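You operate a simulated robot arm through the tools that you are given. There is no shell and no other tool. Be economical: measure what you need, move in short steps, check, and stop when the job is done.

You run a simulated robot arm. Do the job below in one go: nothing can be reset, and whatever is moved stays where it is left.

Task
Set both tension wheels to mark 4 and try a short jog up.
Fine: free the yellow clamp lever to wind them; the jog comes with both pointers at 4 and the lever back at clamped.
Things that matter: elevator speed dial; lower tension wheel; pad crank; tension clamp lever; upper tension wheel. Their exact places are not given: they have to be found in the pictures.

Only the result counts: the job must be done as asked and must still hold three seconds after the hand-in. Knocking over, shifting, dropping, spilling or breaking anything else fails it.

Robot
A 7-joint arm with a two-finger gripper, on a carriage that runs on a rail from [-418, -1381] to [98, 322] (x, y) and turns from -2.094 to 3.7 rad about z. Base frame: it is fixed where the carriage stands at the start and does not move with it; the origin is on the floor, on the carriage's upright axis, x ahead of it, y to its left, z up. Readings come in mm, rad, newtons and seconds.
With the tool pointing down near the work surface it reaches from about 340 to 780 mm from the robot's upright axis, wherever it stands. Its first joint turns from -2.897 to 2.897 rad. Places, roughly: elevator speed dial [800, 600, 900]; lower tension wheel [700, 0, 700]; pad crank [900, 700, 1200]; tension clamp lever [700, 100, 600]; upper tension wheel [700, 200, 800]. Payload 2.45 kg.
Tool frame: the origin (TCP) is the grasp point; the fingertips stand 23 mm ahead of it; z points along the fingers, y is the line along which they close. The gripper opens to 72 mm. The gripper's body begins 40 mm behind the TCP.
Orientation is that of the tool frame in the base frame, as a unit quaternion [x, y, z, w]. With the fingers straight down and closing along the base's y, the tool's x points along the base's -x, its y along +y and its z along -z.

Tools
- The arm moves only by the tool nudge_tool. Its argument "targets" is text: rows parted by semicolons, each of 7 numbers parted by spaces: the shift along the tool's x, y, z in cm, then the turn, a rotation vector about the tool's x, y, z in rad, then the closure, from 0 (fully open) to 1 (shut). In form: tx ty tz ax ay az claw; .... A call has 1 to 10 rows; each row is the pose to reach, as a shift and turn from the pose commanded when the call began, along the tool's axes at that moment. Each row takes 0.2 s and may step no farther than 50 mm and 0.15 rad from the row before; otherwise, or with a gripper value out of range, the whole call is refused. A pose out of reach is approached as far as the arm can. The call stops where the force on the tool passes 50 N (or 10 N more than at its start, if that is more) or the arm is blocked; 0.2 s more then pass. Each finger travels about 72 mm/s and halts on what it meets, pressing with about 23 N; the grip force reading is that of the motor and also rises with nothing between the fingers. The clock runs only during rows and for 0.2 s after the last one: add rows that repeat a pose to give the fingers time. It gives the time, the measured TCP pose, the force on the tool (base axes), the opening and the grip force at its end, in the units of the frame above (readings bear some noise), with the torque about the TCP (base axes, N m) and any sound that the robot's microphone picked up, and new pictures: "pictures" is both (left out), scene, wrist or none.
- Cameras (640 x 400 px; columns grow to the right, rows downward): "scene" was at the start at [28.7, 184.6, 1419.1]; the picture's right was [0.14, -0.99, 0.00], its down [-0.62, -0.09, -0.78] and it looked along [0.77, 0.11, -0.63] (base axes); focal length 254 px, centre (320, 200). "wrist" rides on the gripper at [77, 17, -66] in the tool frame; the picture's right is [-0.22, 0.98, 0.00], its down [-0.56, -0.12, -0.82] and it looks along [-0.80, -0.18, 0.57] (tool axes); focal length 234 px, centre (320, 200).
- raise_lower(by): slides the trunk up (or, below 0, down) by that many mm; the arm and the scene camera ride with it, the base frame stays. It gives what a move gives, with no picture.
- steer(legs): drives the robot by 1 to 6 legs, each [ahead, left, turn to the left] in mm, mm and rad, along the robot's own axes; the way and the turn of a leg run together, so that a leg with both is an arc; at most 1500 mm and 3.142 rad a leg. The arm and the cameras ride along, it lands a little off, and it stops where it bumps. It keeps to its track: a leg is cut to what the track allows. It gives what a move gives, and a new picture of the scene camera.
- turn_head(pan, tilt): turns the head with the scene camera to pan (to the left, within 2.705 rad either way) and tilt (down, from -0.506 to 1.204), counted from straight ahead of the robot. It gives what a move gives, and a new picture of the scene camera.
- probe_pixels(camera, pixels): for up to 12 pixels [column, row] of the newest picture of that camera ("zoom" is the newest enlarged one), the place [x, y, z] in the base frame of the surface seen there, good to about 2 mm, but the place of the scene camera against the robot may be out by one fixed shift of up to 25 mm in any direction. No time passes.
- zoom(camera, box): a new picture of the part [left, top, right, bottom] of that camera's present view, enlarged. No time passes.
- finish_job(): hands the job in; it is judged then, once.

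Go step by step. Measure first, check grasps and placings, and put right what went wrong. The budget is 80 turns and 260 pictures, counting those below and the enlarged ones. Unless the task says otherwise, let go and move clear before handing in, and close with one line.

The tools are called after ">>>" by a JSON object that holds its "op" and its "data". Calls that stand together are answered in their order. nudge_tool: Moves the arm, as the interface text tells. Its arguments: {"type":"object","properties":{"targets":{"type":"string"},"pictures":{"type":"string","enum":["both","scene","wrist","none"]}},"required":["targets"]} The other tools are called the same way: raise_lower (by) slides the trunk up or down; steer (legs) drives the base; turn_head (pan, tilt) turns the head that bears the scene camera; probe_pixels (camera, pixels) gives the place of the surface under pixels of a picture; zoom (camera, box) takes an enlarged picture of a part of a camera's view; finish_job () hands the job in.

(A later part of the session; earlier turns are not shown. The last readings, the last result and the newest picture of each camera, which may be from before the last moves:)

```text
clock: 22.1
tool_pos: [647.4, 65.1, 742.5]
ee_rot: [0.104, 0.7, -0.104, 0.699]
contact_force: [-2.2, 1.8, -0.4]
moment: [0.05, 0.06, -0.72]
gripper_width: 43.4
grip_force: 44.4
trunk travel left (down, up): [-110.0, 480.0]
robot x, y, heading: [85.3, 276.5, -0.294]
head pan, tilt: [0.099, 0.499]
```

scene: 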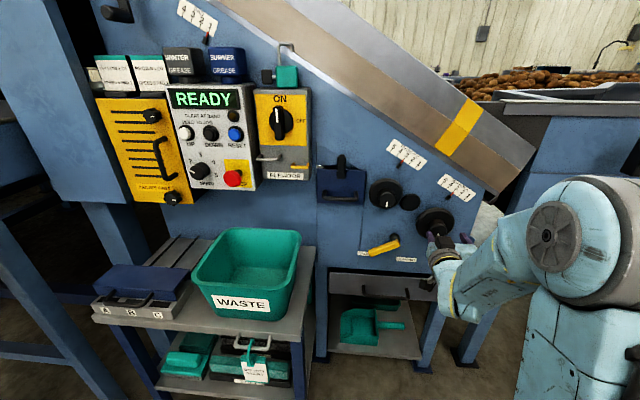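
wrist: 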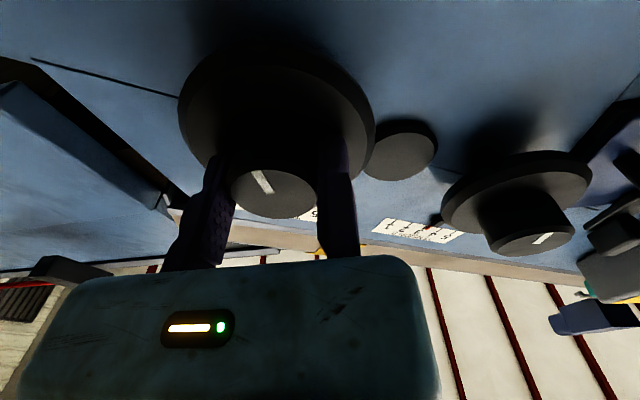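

Firm grip on the hub (43.4 mm wide). Trial turn clockwise by 0.6 rad about the hub's axis.

>>> {"op": "nudge_tool", "data": {"targets": "-0.321 -0.024 0 0 0 0.15 0.7; -0.635 -0.096 0 0 0 0.3 0.7; -0.935 -0.214 0 0 0 0.45 0.7; -1.214 -0.376 0 0 0 0.6 0.7; -1.214 -0.376 0 0 0 0.6 0.7"}}

>>> {"op": "zoom", "data": {"camera": "scene", "box": [360, 120, 500, 260]}}

```text
clock: 23.3
tool_pos: [645.9, 63.2, 753.7]
ee_rot: [0.304, 0.639, 0.109, 0.698]
contact_force: [-2.3, 12.6, 0.0]
moment: [0.23, -0.02, -0.97]
gripper_width: 43.7
grip_force: 44.9
trunk travel left (down, up): [-110.0, 480.0]
robot x, y, heading: [85.0, 276.0, -0.293]
head pan, tilt: [0.099, 0.499]
```

scene: 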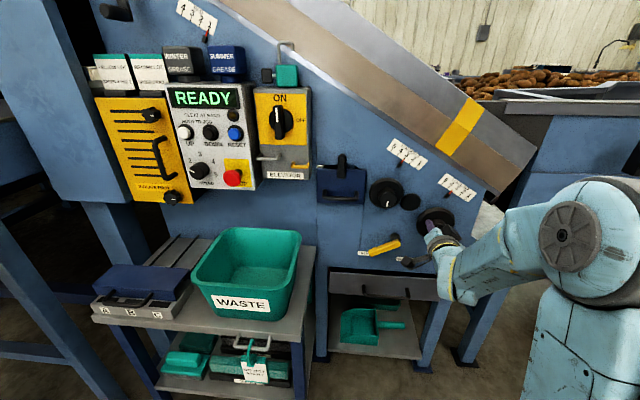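
wrist: 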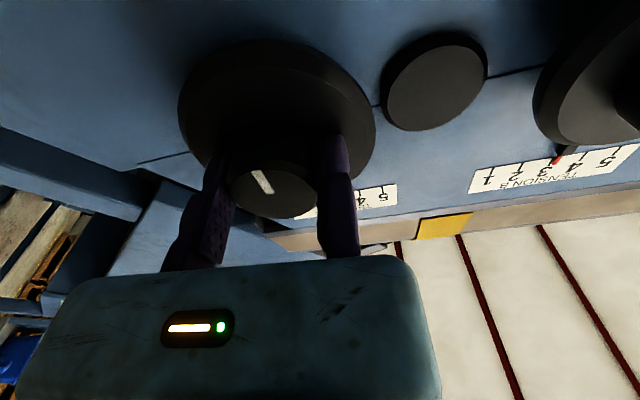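

```text
2.86 times, centred on (430, 190) of scene
```

zoom: 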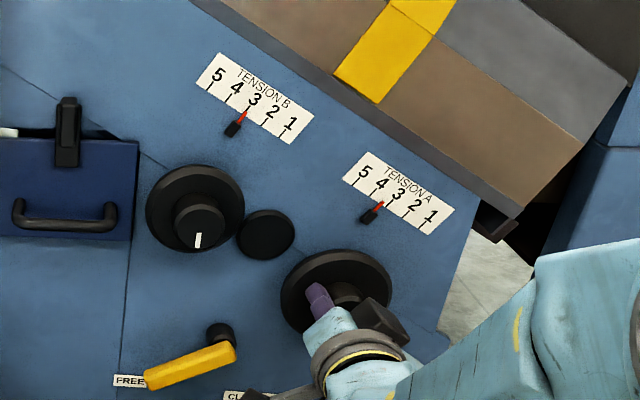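

The wheel followed and pointer A moved toward 4. Zooming to gauge the amount.

>>> {"op": "zoom", "data": {"camera": "scene", "box": [425, 165, 475, 205]}}

>>> {"op": "zoom", "data": {"camera": "scene", "box": [380, 130, 430, 170]}}

```text
10.00 times, centred on (450, 185) of scene
```

zoom: 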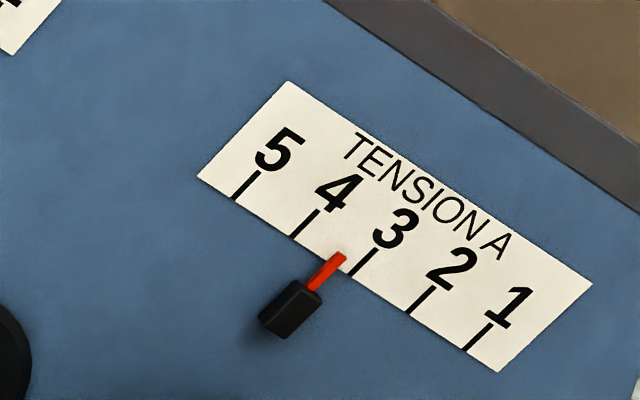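

```text
10.00 times, centred on (405, 150) of scene
```

zoom: 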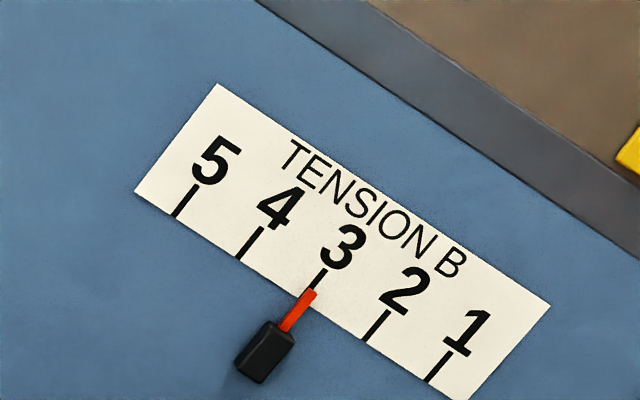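

Pointer A moved ≈0.37 mark for 0.6 rad: a quarter turn per mark. Turning 0.97 rad further.

>>> {"op": "nudge_tool", "data": {"targets": "-0.321 -0.024 0 0 0 0.15 0.7; -0.635 -0.096 0 0 0 0.3 0.7; -0.935 -0.214 0 0 0 0.45 0.7; -1.214 -0.376 0 0 0 0.6 0.7; -1.466 -0.577 0 0 0 0.75 0.7; -1.684 -0.814 0 0 0 0.9 0.7; -1.773 -0.934 0 0 0 0.97 0.7; -1.773 -0.934 0 0 0 0.97 0.7"}}

>>> {"op": "zoom", "data": {"camera": "scene", "box": [425, 165, 475, 205]}}

```text
clock: 25.1
tool_pos: [641.0, 46.8, 766.6]
ee_rot: [0.565, 0.423, 0.423, 0.569]
contact_force: [16.2, 20.5, 29.3]
moment: [0.8, 0.82, -0.12]
gripper_width: 43.8
grip_force: 44.8
trunk travel left (down, up): [-110.0, 480.0]
robot x, y, heading: [82.0, 274.8, -0.297]
head pan, tilt: [0.099, 0.499]
```

scene: 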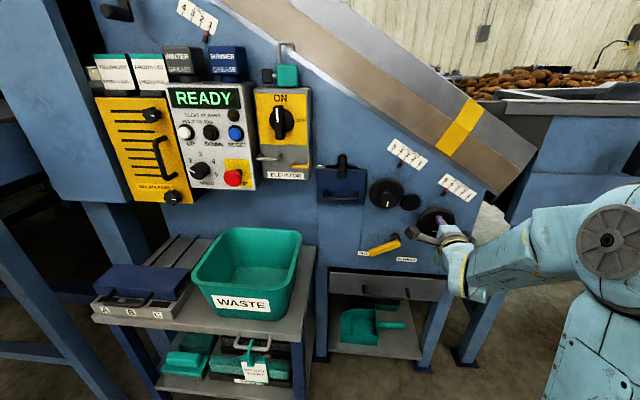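
wrist: 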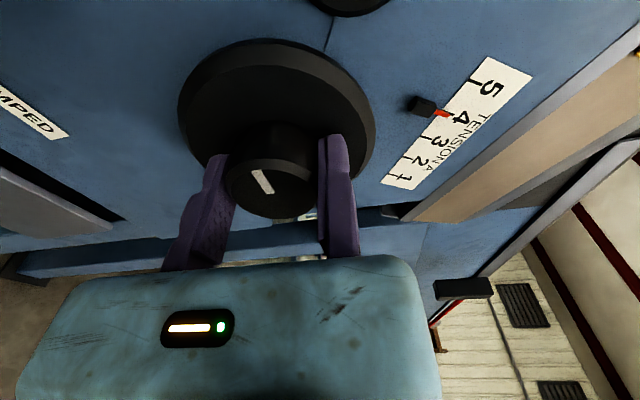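

```text
10.00 times, centred on (450, 185) of scene
```

zoom: 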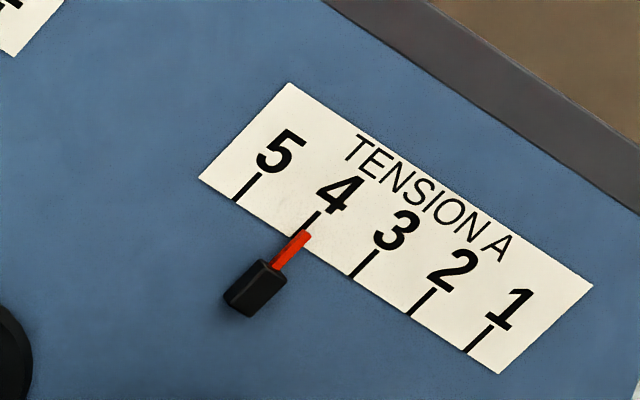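

>>> {"op": "zoom", "data": {"camera": "wrist", "box": [370, 40, 550, 200]}}

```text
2.50 times, centred on (460, 120) of wrist
```

zoom: 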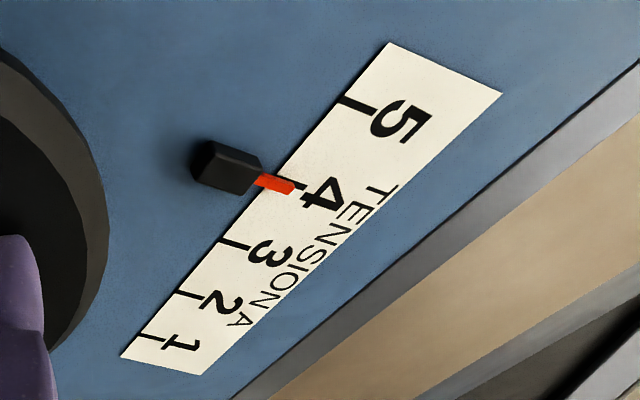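

Pointer A is on 4. Open, pull straight back, and recheck.

>>> {"op": "nudge_tool", "data": {"targets": "0 0 0 0 0 0 0.3; 0 0 0 0 0 0 0; 0 0.2 0 0 0 0 0; 0 0.2 -2 0 0 0 0; 0 0.2 -4.5 0 0 0 0"}}

>>> {"op": "zoom", "data": {"camera": "wrist", "box": [340, 20, 540, 200]}}

>>> {"op": "zoom", "data": {"camera": "scene", "box": [425, 165, 475, 205]}}

```text
clock: 26.3
tool_pos: [597.4, 56.9, 764.1]
ee_rot: [0.569, 0.423, 0.42, 0.566]
contact_force: [-0.1, -0.8, 0.3]
moment: [0.02, -0.03, 0.01]
gripper_width: 72.1
grip_force: 0.1
trunk travel left (down, up): [-110.0, 480.0]
robot x, y, heading: [84.2, 277.0, -0.296]
head pan, tilt: [0.099, 0.499]
```

scene: 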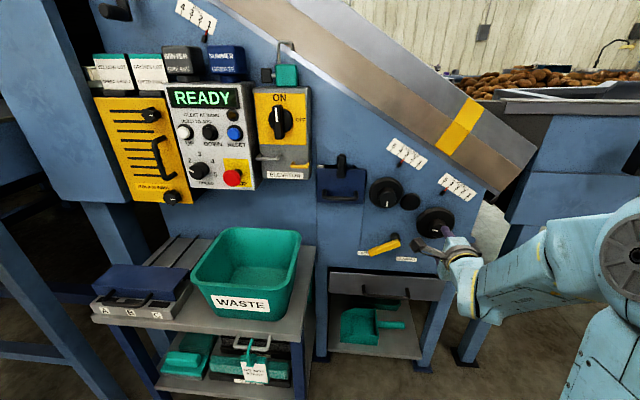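
wrist: 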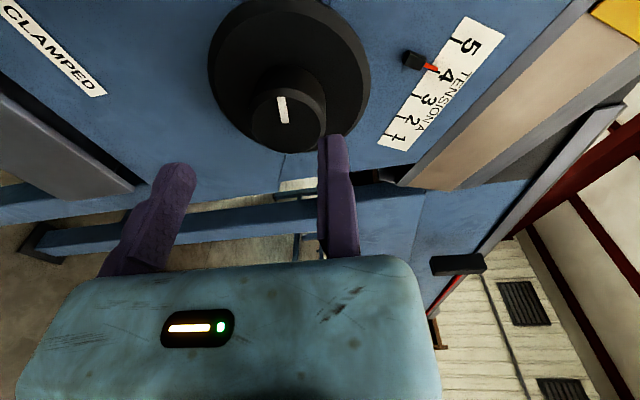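

```text
2.22 times, centred on (440, 110) of wrist
```

zoom: 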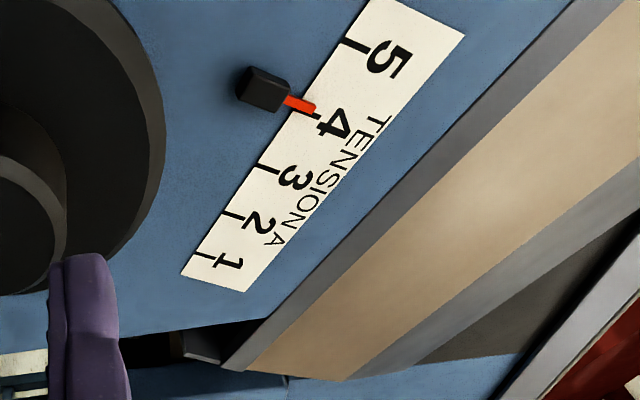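

```text
10.00 times, centred on (450, 185) of scene
```

zoom: 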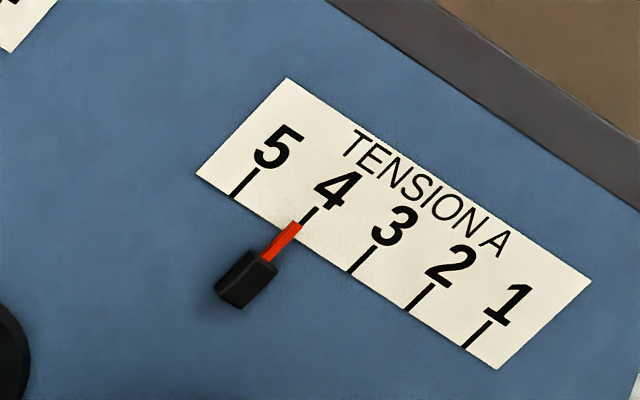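

After release the pointer may have crept slightly past 4. I'll measure the red tip and scale marks metrically with the wrist camera.

>>> {"op": "zoom", "data": {"camera": "wrist", "box": [390, 20, 500, 130]}}

```text
3.64 times, centred on (445, 75) of wrist
```

zoom: 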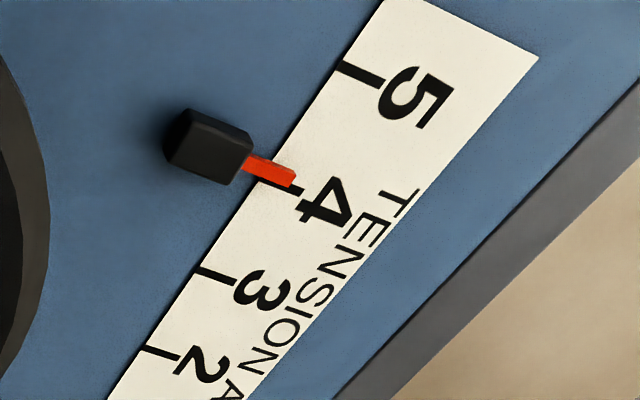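

>>> {"op": "probe_pixels", "data": {"camera": "zoom", "pixels": [[247, 162], [292, 178], [270, 171], [343, 68], [380, 85], [295, 192], [200, 270], [236, 284], [146, 348], [178, 358]]}}

```text
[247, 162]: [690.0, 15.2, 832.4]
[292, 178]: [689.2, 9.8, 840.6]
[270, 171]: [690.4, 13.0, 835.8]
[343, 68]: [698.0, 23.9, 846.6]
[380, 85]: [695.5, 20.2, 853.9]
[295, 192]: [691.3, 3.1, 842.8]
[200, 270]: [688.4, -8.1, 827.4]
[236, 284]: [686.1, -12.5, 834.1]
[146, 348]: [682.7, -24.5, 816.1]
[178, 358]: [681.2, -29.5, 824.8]
```

Along the scale, marks lie 19.7 mm apart and the pointer sits about 3.2 mm beyond mark 4 (≈4.16). Cross-check with the hub's white line angle.

>>> {"op": "zoom", "data": {"camera": "wrist", "box": [220, 60, 340, 180]}}

>>> {"op": "probe_pixels", "data": {"camera": "wrist", "pixels": [[280, 99], [284, 122], [254, 110], [315, 112], [282, 150], [210, 50], [368, 70], [281, 110]]}}

```text
3.33 times, centred on (280, 120) of wrist
```

zoom: 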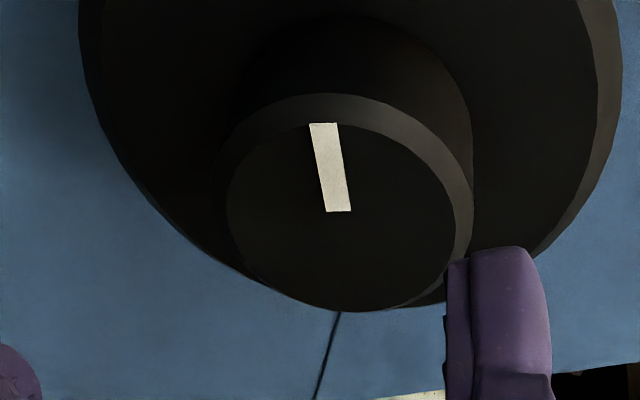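

```text
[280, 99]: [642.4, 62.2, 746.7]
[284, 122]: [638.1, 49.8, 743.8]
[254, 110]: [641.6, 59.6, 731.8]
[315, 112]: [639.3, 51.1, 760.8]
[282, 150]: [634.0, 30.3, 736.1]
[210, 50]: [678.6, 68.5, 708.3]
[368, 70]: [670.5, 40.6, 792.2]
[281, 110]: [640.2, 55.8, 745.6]
```

The hub line confirms ≈0.22 rad too far. I'll regrasp centred on the hub and turn back 0.22 rad.

>>> {"op": "nudge_tool", "data": {"targets": "0.16 -0.05 2 0 0 0 0; 0.16 -0.05 4.5 0 0 0 0; 0.16 -0.1 4.5 0 0 0 0.3; 0.16 -0.1 4.5 0 0 0 0.5; 0.16 -0.1 4.5 0 0 0 0.6; 0.16 -0.1 4.5 0 0 0 0.6"}}

>>> {"op": "zoom", "data": {"camera": "wrist", "box": [370, 40, 550, 200]}}

```text
clock: 26.8
tool_pos: [614.7, 53.8, 764.6]
ee_rot: [0.569, 0.423, 0.419, 0.567]
contact_force: [-26.4, 8.5, 7.6]
moment: [-0.1, -0.18, 0.09]
gripper_width: 72.2
grip_force: 0.1
trunk travel left (down, up): [-110.0, 480.0]
robot x, y, heading: [85.9, 279.8, -0.292]
head pan, tilt: [0.099, 0.499]
stopped in row 2: the force on the tool passed its limit at 69 N (the readings are from after the stop); the commanded pose is now the measured one
```

scene: 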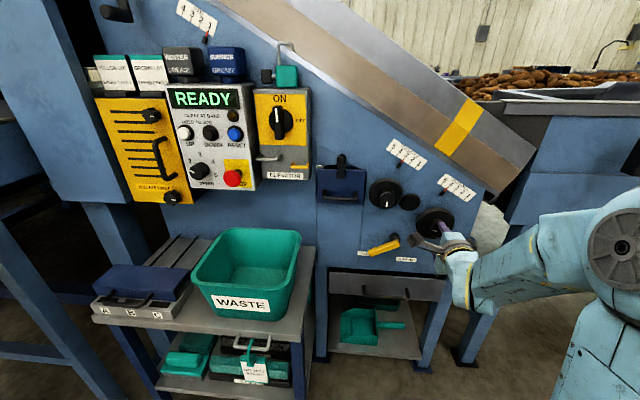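
wrist: 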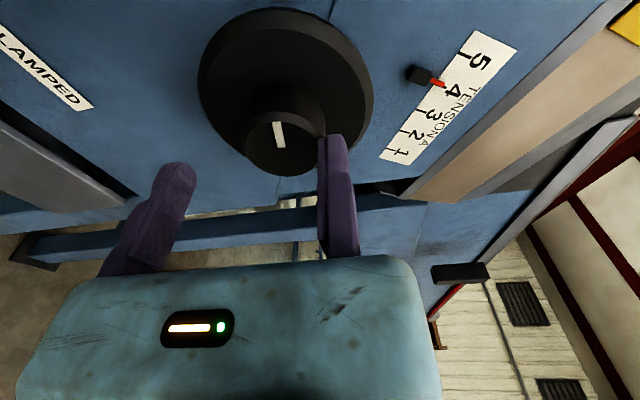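

```text
2.50 times, centred on (460, 120) of wrist
```

zoom: 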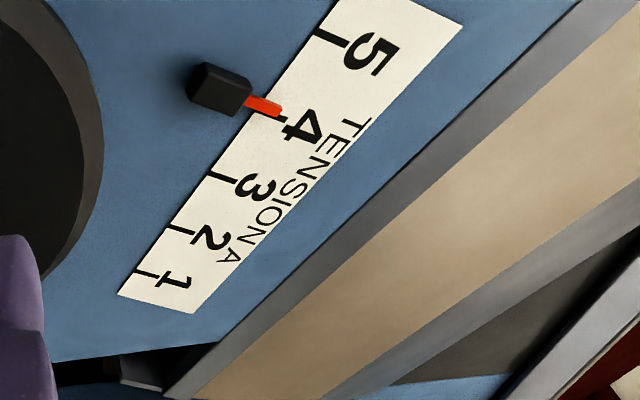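

Bumped again: the finger needs about 3 mm more clearance. Backing off, shifting 3.5 mm up and re-advancing.

>>> {"op": "nudge_tool", "data": {"targets": "-0.05 0.35 -1 0 0 0 0; -0.05 0.35 1 0 0 0 0; -0.05 0.35 2.7 0 0 0 0; -0.05 0.1 2.7 0 0 0 0.3; -0.05 0 2.7 0 0 0 0.5; -0.05 0 2.7 0 0 0 0.6; -0.05 0 2.7 0 0 0 0.6"}}

>>> {"op": "zoom", "data": {"camera": "wrist", "box": [370, 40, 550, 200]}}

```text
clock: 28.4
tool_pos: [640.7, 44.4, 766.6]
ee_rot: [0.568, 0.423, 0.419, 0.569]
contact_force: [-9.7, 1.1, 30.3]
moment: [-0.49, -1.01, -0.81]
gripper_width: 43.0
grip_force: 45.3
trunk travel left (down, up): [-110.0, 480.0]
robot x, y, heading: [85.1, 277.8, -0.297]
head pan, tilt: [0.099, 0.499]
```

scene: 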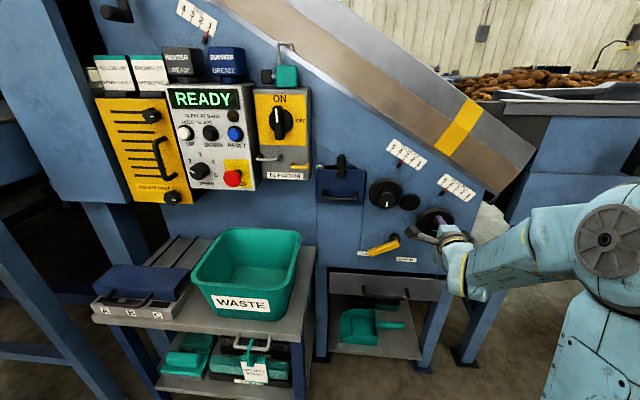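
wrist: 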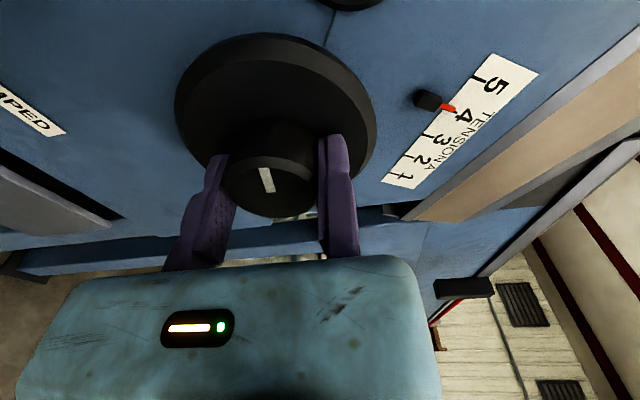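

```text
2.50 times, centred on (460, 120) of wrist
```

zoom: 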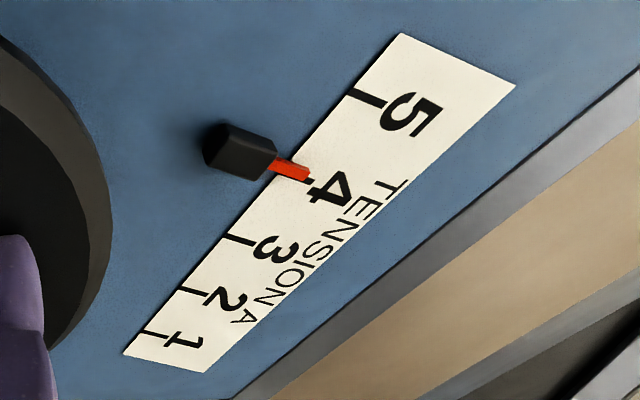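

Grip firm; pointer a bit past 4. Turning back 0.22 rad, with slight relief of the upward strain.

>>> {"op": "nudge_tool", "data": {"targets": "0.25 0.1 0 0 0 -0.12 0.7; 0.47 0.1 0 0 0 -0.22 0.7; 0.47 0.12 0 0 0 -0.22 0.7; 0.47 0.12 0 0 0 -0.22 0.7"}}

>>> {"op": "zoom", "data": {"camera": "wrist", "box": [370, 40, 550, 200]}}

```text
clock: 29.4
tool_pos: [643.0, 50.5, 765.5]
ee_rot: [0.519, 0.483, 0.354, 0.61]
contact_force: [-2.7, -2.6, 25.4]
moment: [-0.97, -2.1, -0.57]
gripper_width: 42.9
grip_force: 44.6
trunk travel left (down, up): [-110.0, 480.0]
robot x, y, heading: [83.7, 276.1, -0.295]
head pan, tilt: [0.099, 0.499]
```

scene: 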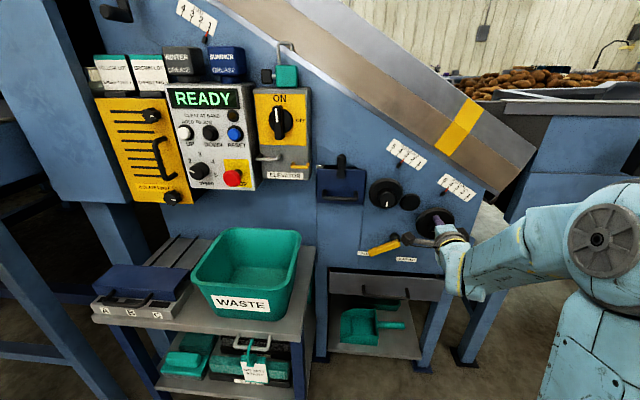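
wrist: 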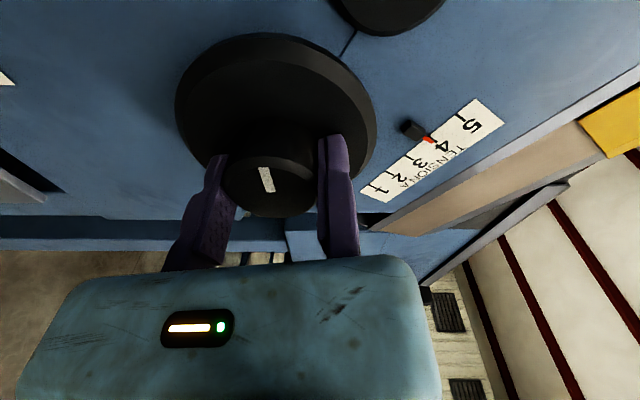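

```text
2.50 times, centred on (460, 120) of wrist
```

zoom: 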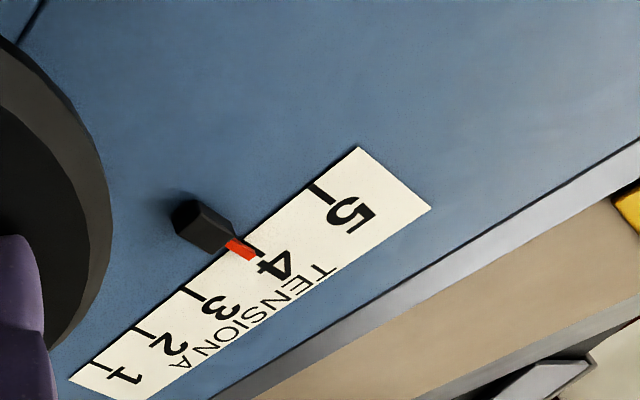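

>>> {"op": "probe_pixels", "data": {"camera": "zoom", "pixels": [[230, 244], [250, 255], [240, 250], [313, 186], [334, 203], [185, 290], [208, 300], [133, 328], [153, 337], [94, 362]]}}

```text
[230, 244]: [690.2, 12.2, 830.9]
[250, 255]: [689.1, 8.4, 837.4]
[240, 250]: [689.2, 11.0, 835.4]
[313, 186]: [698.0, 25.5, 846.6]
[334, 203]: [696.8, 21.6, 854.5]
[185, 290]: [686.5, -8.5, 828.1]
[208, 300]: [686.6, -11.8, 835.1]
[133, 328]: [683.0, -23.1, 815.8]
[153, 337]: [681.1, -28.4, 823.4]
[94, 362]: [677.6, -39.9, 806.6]
```

Pointer A now measures 3.97. Relieve strain, release, and recheck.

>>> {"op": "nudge_tool", "data": {"targets": "0 0.12 0 0 0 0 0.6; 0 0.15 0 0 0 0 0.3; 0 0.25 0 0 0 0 0; 0 0.3 0 0 0 0 0; 0 0.3 -2.5 0 0 0 0; 0 0.3 -4.5 0 0 0 0", "pictures": "wrist"}}

>>> {"op": "zoom", "data": {"camera": "wrist", "box": [350, 40, 530, 200]}}

```text
clock: 30.8
tool_pos: [599.6, 61.4, 765.8]
ee_rot: [0.523, 0.484, 0.353, 0.606]
contact_force: [1.8, 0.2, 0.3]
moment: [0.01, 0.0, -0.01]
gripper_width: 72.1
grip_force: 0.1
trunk travel left (down, up): [-110.0, 480.0]
robot x, y, heading: [88.6, 280.0, -0.293]
head pan, tilt: [0.099, 0.499]
```

wrist: 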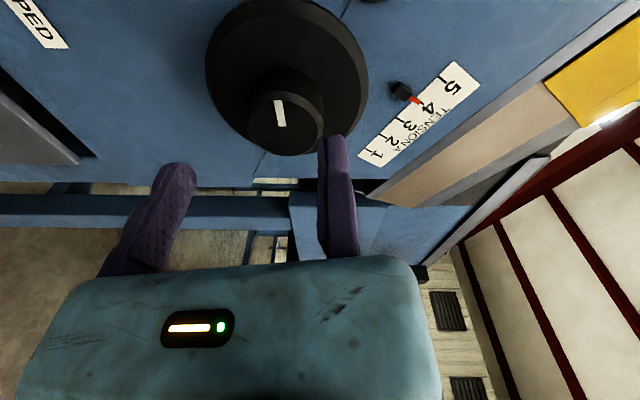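

```text
2.50 times, centred on (440, 120) of wrist
```

zoom: 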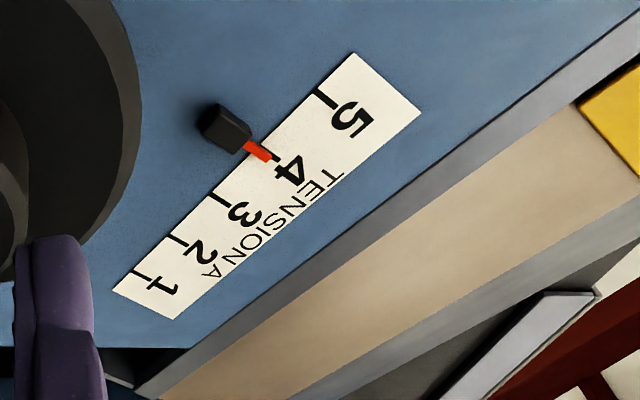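

>>> {"op": "probe_pixels", "data": {"camera": "zoom", "pixels": [[248, 145], [267, 157], [258, 151], [316, 90], [334, 107], [213, 196], [232, 206], [172, 237], [188, 246], [135, 272], [290, 155]]}}

>>> {"op": "probe_pixels", "data": {"camera": "wrist", "pixels": [[277, 101], [280, 124]]}}

```text
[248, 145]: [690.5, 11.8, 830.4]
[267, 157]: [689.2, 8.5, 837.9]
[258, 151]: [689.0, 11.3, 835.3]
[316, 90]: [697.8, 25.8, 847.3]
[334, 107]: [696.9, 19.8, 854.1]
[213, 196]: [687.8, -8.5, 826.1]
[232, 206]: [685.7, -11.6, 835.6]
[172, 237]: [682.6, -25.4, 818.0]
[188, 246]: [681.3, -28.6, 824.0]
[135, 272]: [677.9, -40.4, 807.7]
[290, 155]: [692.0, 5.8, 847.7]
```

```text
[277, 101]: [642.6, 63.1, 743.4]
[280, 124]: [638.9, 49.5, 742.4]
```

A measures ≈4.0 (within 0.05). Now move to the upper wheel, unwinding the wrist meanwhile, well in front of the hubs.

>>> {"op": "nudge_tool", "data": {"targets": "0.5 0.5 -2.5 0 0 -0.15 0; 2 1.5 -2.5 0 0 -0.3 0; 4 2.5 -2.5 0 0 -0.45 0; 6 3.8 -2.5 0 0 -0.6 0; 8 5 -2.5 0 0 -0.75 0; 10 6.2 -2.5 0 0 -0.9 0; 12 7.5 -2.5 0 0 -1.05 0; 13.5 8.5 -2.5 0 0 -1.2 0; 14.4 9.07 -2.5 0 0 -1.35 0; 14.4 9.07 -2.5 0 0 -1.35 0", "pictures": "wrist"}}

>>> {"op": "zoom", "data": {"camera": "wrist", "box": [160, 0, 420, 200]}}

```text
clock: 33.0
tool_pos: [623.2, 223.7, 823.5]
ee_rot: [0.103, 0.703, -0.104, 0.696]
contact_force: [0.2, -0.6, 0.4]
moment: [-0.02, 0.05, -0.03]
gripper_width: 72.0
grip_force: 0.1
trunk travel left (down, up): [-110.0, 480.0]
robot x, y, heading: [82.5, 279.0, -0.297]
head pan, tilt: [0.099, 0.499]
```

wrist: 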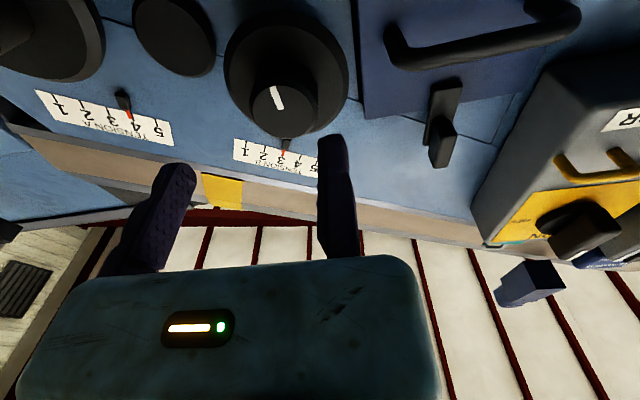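

```text
2.00 times, centred on (290, 100) of wrist
```

zoom: 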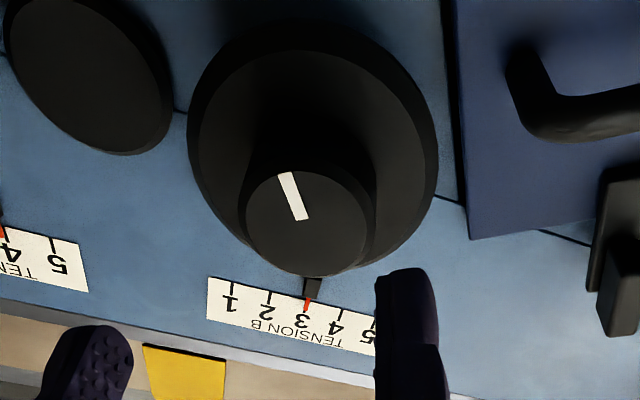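

>>> {"op": "probe_pixels", "data": {"camera": "zoom", "pixels": [[286, 176], [302, 216], [250, 220], [363, 215], [308, 270], [240, 225], [370, 210], [232, 285], [268, 292], [303, 300], [307, 300], [341, 310]]}}

```text
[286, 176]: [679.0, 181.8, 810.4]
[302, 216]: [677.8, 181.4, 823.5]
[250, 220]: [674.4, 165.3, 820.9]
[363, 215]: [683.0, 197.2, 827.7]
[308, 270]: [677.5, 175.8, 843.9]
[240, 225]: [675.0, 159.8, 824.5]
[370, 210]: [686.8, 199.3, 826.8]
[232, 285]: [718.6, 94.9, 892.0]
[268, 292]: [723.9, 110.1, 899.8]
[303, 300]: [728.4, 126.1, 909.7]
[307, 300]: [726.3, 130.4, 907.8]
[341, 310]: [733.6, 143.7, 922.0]
```

Upper hub centre ≈ s 370, z 825.5. Advance with the fixed finger 26 mm left of centre, then close.

>>> {"op": "nudge_tool", "data": {"targets": "-0.2 0.15 2 0.001 -0.01 0.003 0; -0.2 0.15 4 0.001 -0.01 0.003 0; -0.2 0.15 5.5 0.001 -0.01 0.003 0; -0.2 0.15 6.8 0.001 -0.01 0.003 0; -0.2 0.05 6.8 0.001 -0.01 0.003 0.3; -0.2 -0.15 6.8 0.001 -0.01 0.003 0.5; -0.2 -0.2 6.8 0.001 -0.01 0.003 0.6; -0.2 -0.2 6.8 0.001 -0.01 0.003 0.6"}}

```text
clock: 34.8
tool_pos: [688.0, 200.6, 824.7]
ee_rot: [0.105, 0.699, -0.104, 0.7]
contact_force: [-3.6, -7.8, 0.3]
moment: [-0.09, -0.27, 0.29]
gripper_width: 43.7
grip_force: 45.0
trunk travel left (down, up): [-110.0, 480.0]
robot x, y, heading: [80.6, 272.8, -0.296]
head pan, tilt: [0.099, 0.499]
```

scene: 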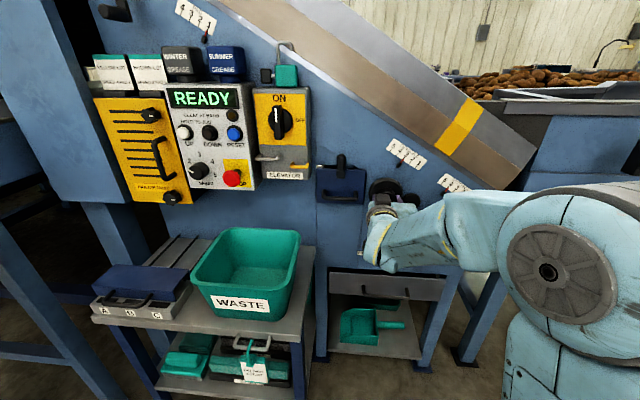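
wrist: 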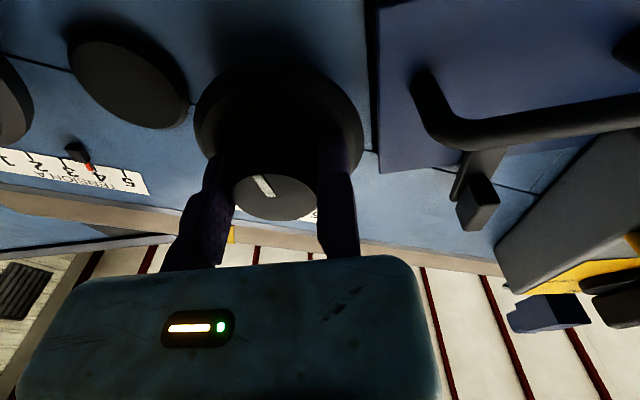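

Good grip. Turning the upper wheel 1.5 rad clockwise.

>>> {"op": "nudge_tool", "data": {"targets": "-0.329 -0.025 0 0 0 0.15 0.7; -0.650 -0.098 0 0 0 0.3 0.7; -0.957 -0.219 0 0 0 0.45 0.7; -1.242 -0.384 0 0 0 0.6 0.7; -1.5 -0.59 0 0 0 0.75 0.7; -1.723 -0.832 0 0 0 0.9 0.7; -1.908 -1.105 0 0 0 1.05 0.7; -2.05 -1.403 0 0 0 1.2 0.7; -2.147 -1.718 0 0 0 1.35 0.7; -2.195 -2.044 0 0 0 1.5 0.7"}}

>>> {"op": "zoom", "data": {"camera": "wrist", "box": [350, 40, 530, 200]}}

```text
clock: 37.0
tool_pos: [682.4, 184.9, 849.6]
ee_rot: [0.55, 0.439, 0.404, 0.584]
contact_force: [22.8, 19.1, 34.0]
moment: [0.57, 0.94, -0.68]
gripper_width: 43.5
grip_force: 45.0
trunk travel left (down, up): [-110.0, 480.0]
robot x, y, heading: [83.8, 275.8, -0.294]
head pan, tilt: [0.099, 0.499]
```

scene: 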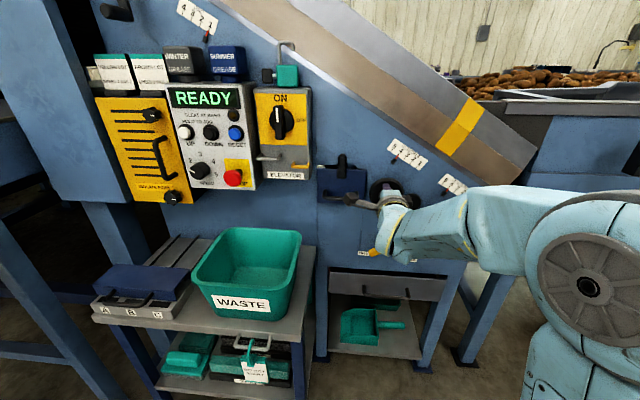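
wrist: 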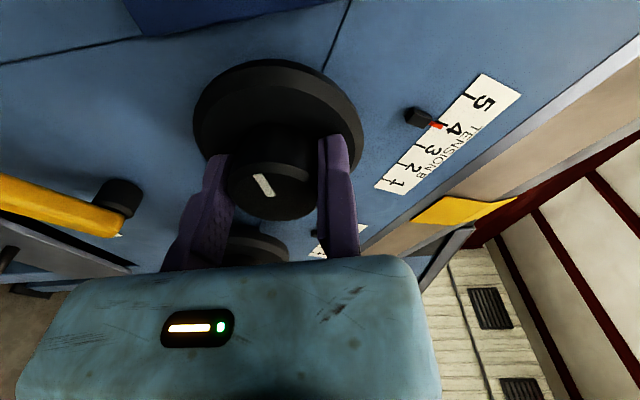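

```text
2.50 times, centred on (440, 120) of wrist
```

zoom: 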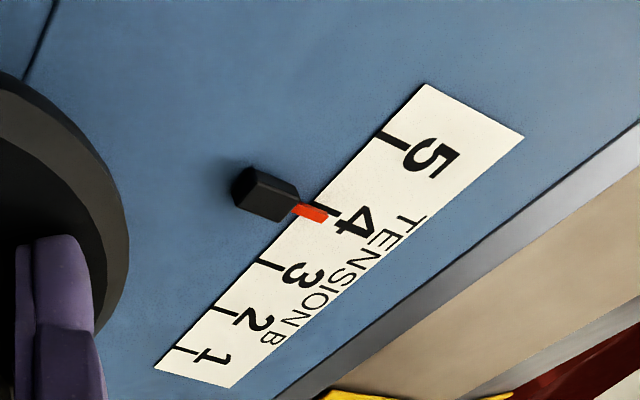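

>>> {"op": "probe_pixels", "data": {"camera": "zoom", "pixels": [[298, 210], [324, 217], [311, 213], [379, 134], [407, 148], [313, 204], [258, 264], [280, 271], [215, 310], [236, 316], [176, 348]]}}

```text
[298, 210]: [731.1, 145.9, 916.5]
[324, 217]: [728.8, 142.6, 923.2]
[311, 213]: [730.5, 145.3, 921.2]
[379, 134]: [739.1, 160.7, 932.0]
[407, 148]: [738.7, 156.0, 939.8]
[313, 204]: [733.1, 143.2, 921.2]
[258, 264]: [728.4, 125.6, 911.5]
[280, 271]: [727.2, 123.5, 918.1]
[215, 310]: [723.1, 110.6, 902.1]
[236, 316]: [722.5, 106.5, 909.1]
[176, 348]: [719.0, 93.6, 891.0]
```

B reads ≈3.96 while gripped, with 45 N of side strain. I'll relieve it before opening and see whether the pointer shifts.

>>> {"op": "nudge_tool", "data": {"targets": "0.1 0.1 0 0 0 0.02 0.7; 0.15 0.2 0 0 0 0.03 0.7; 0.15 0.2 0 0 0 0.03 0.7", "pictures": "none"}}

```text
clock: 37.8
tool_pos: [683.2, 184.8, 850.4]
ee_rot: [0.558, 0.43, 0.411, 0.578]
contact_force: [15.1, 13.9, 31.3]
moment: [0.53, 1.1, 1.19]
gripper_width: 43.6
grip_force: 44.9
trunk travel left (down, up): [-110.0, 480.0]
robot x, y, heading: [83.8, 278.5, -0.301]
head pan, tilt: [0.099, 0.499]
```

>>> {"op": "nudge_tool", "data": {"targets": "0.15 0.2 0 0 0 0 0.7; 0.3 0.4 0 0 0 0 0.7; 0.3 0.4 0 0 0 0 0.7", "pictures": "wrist"}}

>>> {"op": "zoom", "data": {"camera": "wrist", "box": [350, 40, 530, 200]}}

```text
clock: 38.6
tool_pos: [683.0, 183.8, 851.4]
ee_rot: [0.562, 0.431, 0.407, 0.577]
contact_force: [0.1, -0.2, 4.3]
moment: [-0.52, -1.28, -0.16]
gripper_width: 43.6
grip_force: 44.8
trunk travel left (down, up): [-110.0, 480.0]
robot x, y, heading: [82.2, 276.1, -0.301]
head pan, tilt: [0.099, 0.499]
```

wrist: 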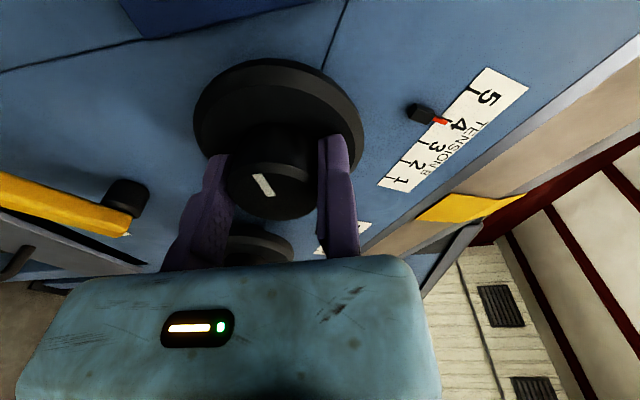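

```text
2.50 times, centred on (440, 120) of wrist
```

zoom: 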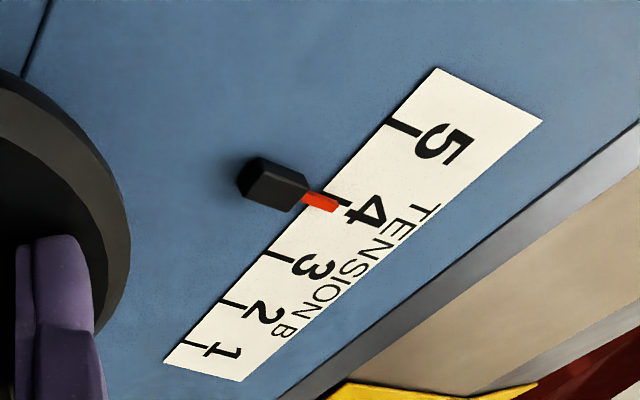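

Strain is gone. Release, pull back, and measure.

>>> {"op": "nudge_tool", "data": {"targets": "0 0 0 0 0 0 0.4; 0 0.1 0 0 0 0 0.1; 0 0.25 0 0 0 0 0; 0 0.3 -2.5 0 0 0 0; 0 0.3 -5 0 0 0 0"}}

>>> {"op": "zoom", "data": {"camera": "wrist", "box": [350, 20, 530, 180]}}

```text
clock: 39.8
tool_pos: [635.9, 202.1, 854.9]
ee_rot: [0.56, 0.431, 0.41, 0.576]
contact_force: [-0.7, 0.1, -0.4]
moment: [-0.04, -0.02, 0.04]
gripper_width: 72.0
grip_force: 0.1
trunk travel left (down, up): [-110.0, 480.0]
robot x, y, heading: [83.6, 277.9, -0.296]
head pan, tilt: [0.099, 0.499]
```

scene: 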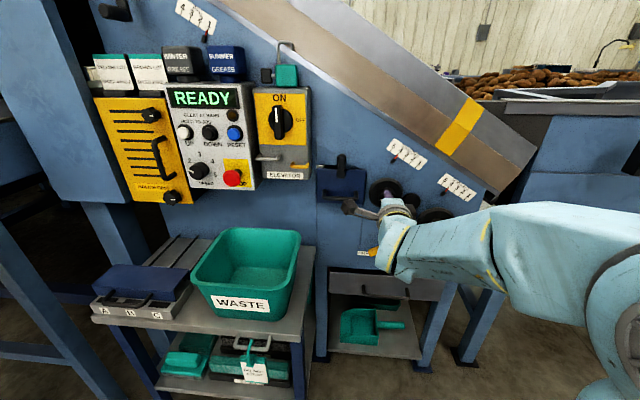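
wrist: 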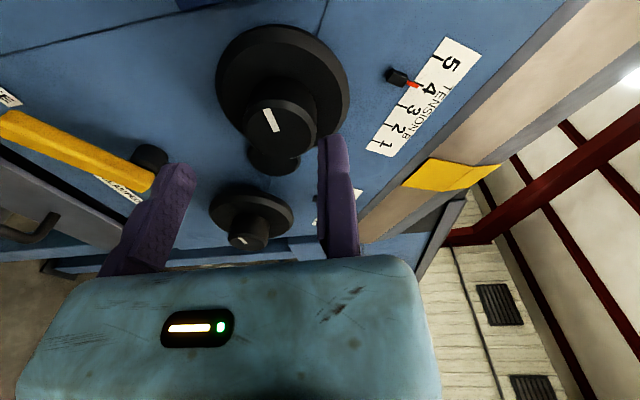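

```text
2.50 times, centred on (440, 100) of wrist
```

zoom: 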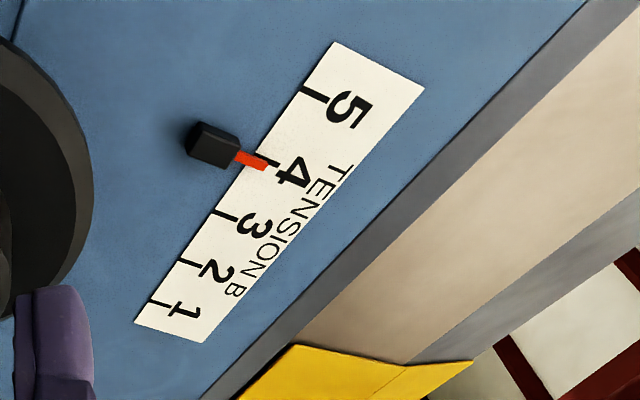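

>>> {"op": "probe_pixels", "data": {"camera": "zoom", "pixels": [[238, 157], [264, 165], [250, 160], [304, 91], [327, 101], [271, 160], [215, 213], [235, 218], [181, 261], [197, 266], [153, 300]]}}

>>> {"op": "probe_pixels", "data": {"camera": "wrist", "pixels": [[266, 109], [275, 131]]}}

```text
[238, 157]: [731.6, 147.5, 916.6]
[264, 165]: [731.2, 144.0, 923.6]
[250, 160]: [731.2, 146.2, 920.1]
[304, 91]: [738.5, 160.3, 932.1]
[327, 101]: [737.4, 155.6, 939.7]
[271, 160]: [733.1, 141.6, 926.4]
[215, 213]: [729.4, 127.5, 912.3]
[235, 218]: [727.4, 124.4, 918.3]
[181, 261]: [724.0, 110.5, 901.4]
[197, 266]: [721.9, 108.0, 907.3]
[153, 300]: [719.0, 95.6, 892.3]
```

```text
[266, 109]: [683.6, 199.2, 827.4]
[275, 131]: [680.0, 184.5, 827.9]
```

B measures 4.02 and A ≈4.0. Next: return the lever to CLAMPED. Retreat, unwind the wrist, close the fingers, and lower the trunk.

>>> {"op": "nudge_tool", "data": {"targets": "0 0 -2 0 0 -0.15 0; 0 0 -4 0 0 -0.3 0.2; 0 0 -4 0 0 -0.45 0.4; 0 0 -4 0 0 -0.6 0.6; 0 0 -4 0 0 -0.75 0.8; 0 0 -4 0 0 -0.9 1; 0 0 -4 0 0 -1.05 1; 0 0 -4 0 0 -1.2 1; 0 0 -4 0 0 -1.35 1; 0 0 -4 0 0 -1.5 1", "pictures": "none"}}

>>> {"op": "raise_lower", "data": {"by": -110}}

>>> {"op": "zoom", "data": {"camera": "wrist", "box": [160, 0, 520, 220]}}

```text
clock: 42.0
tool_pos: [597.6, 213.1, 855.8]
ee_rot: [0.114, 0.698, -0.095, 0.701]
contact_force: [0.1, -0.2, -0.2]
moment: [-0.01, 0.0, -0.04]
gripper_width: 0.0
grip_force: 23.3
trunk travel left (down, up): [-110.0, 480.0]
robot x, y, heading: [85.5, 274.2, -0.296]
head pan, tilt: [0.099, 0.499]
```

```text
clock: 43.4
tool_pos: [596.7, 212.8, 745.7]
ee_rot: [0.116, 0.697, -0.094, 0.701]
contact_force: [0.3, 0.4, -1.2]
moment: [0.01, 0.03, 0.0]
gripper_width: 0.1
grip_force: 22.8
trunk travel left (down, up): [0.0, 590.0]
robot x, y, heading: [81.5, 276.0, -0.296]
head pan, tilt: [0.099, 0.499]
```

```text
1.78 times, centred on (340, 110) of wrist
```

zoom: 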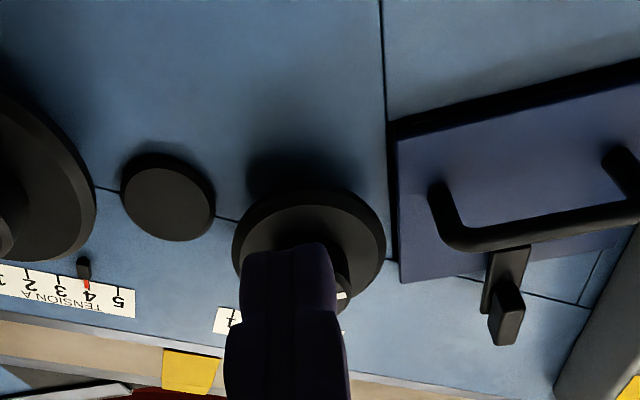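

Moving above the lever's free end (s 377, z 705), then in to depth 612.

>>> {"op": "nudge_tool", "data": {"targets": "2 0 0 0 0 -0.03 1; 4.1 0 0 0 0 -0.03 1; 4.1 0 4 0 0 -0.03 1; 4.1 0 7.5 0 0 -0.03 1; 4.1 0 10.2 0 0 -0.03 1"}}

>>> {"op": "zoom", "data": {"camera": "scene", "box": [340, 140, 480, 260]}}

```text
clock: 44.6
tool_pos: [696.3, 184.2, 704.1]
ee_rot: [0.105, 0.699, -0.104, 0.699]
contact_force: [0.0, 0.8, 0.4]
moment: [0.01, 0.0, -0.01]
gripper_width: 0.0
grip_force: 22.5
trunk travel left (down, up): [0.0, 590.0]
robot x, y, heading: [85.0, 279.8, -0.299]
head pan, tilt: [0.099, 0.499]
```

scene: 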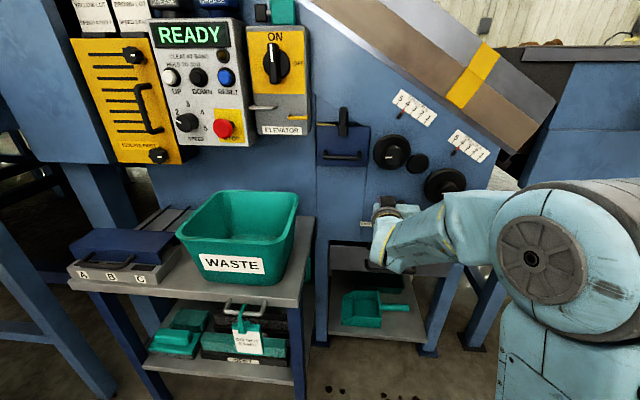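
wrist: 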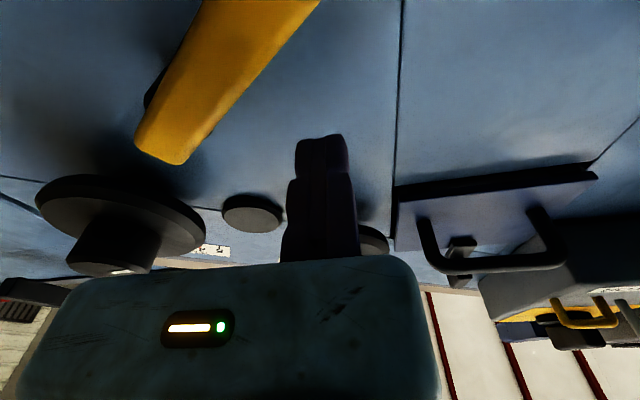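

```text
3.33 times, centred on (410, 200) of scene
```

zoom: 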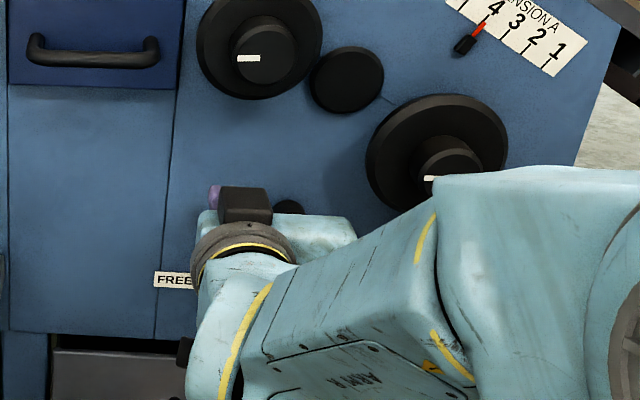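

Clear above the lever. Pushing it down and right along its arc toward CLAMPED.

>>> {"op": "nudge_tool", "data": {"targets": "1.4 -0.2 0 0 0 0 1; 2.8 -0.4 0 0 0 0 1; 4.1 -0.8 0 0 0 0 1; 5.2 -1.5 0 0 0 0 1; 5.9 -2.4 0 0 0 0 1; 6.1 -3.3 0 0 0 0 1; 6.1 -3.8 0 0 0 0 1; 6.1 -4.1 0 0 0 0 1"}}

```text
clock: 46.4
tool_pos: [684.5, 146.8, 643.5]
ee_rot: [0.102, 0.7, -0.102, 0.7]
contact_force: [3.9, 11.3, -0.1]
moment: [-0.09, 0.02, 0.05]
gripper_width: 0.0
grip_force: 23.2
trunk travel left (down, up): [0.0, 590.0]
robot x, y, heading: [85.1, 276.4, -0.299]
head pan, tilt: [0.099, 0.499]
```

scene: 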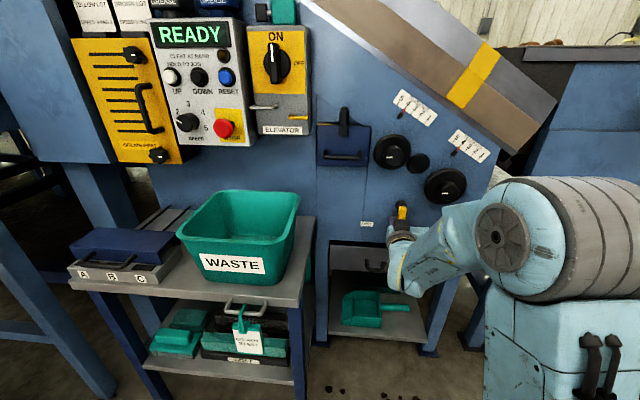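
wrist: 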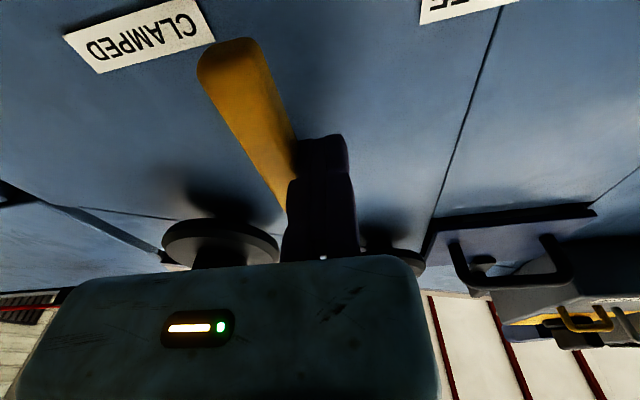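

The lever is back about vertical with 12 N resistance. Push a little more to seat it on its stop.

>>> {"op": "nudge_tool", "data": {"targets": "0 -0.2 0 0 0 0 1; 0 -0.4 0 0 0 0 1; 0 -0.6 0 0 0 0 1; 0 -0.8 0 0 0 0 1", "pictures": "wrist"}}

>>> {"op": "probe_pixels", "data": {"camera": "wrist", "pixels": [[225, 50], [240, 90], [260, 130], [280, 165]]}}

```text
clock: 47.6
tool_pos: [683.6, 147.3, 643.6]
ee_rot: [0.097, 0.7, -0.096, 0.701]
contact_force: [2.6, 7.6, -0.6]
moment: [-0.03, 0.01, 0.03]
gripper_width: 0.2
grip_force: 23.5
trunk travel left (down, up): [0.0, 590.0]
robot x, y, heading: [87.7, 275.4, -0.295]
head pan, tilt: [0.099, 0.499]
stopped in row 4: the force on the tool passed its limit at 50 N (the readings are from after the stop); the commanded pose is now the measured one
```

wrist: 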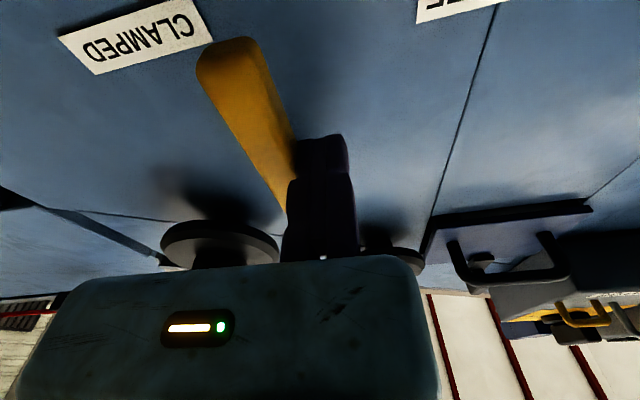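

```text
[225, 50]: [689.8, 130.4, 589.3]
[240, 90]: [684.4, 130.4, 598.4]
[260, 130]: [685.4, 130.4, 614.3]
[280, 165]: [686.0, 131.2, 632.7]
```

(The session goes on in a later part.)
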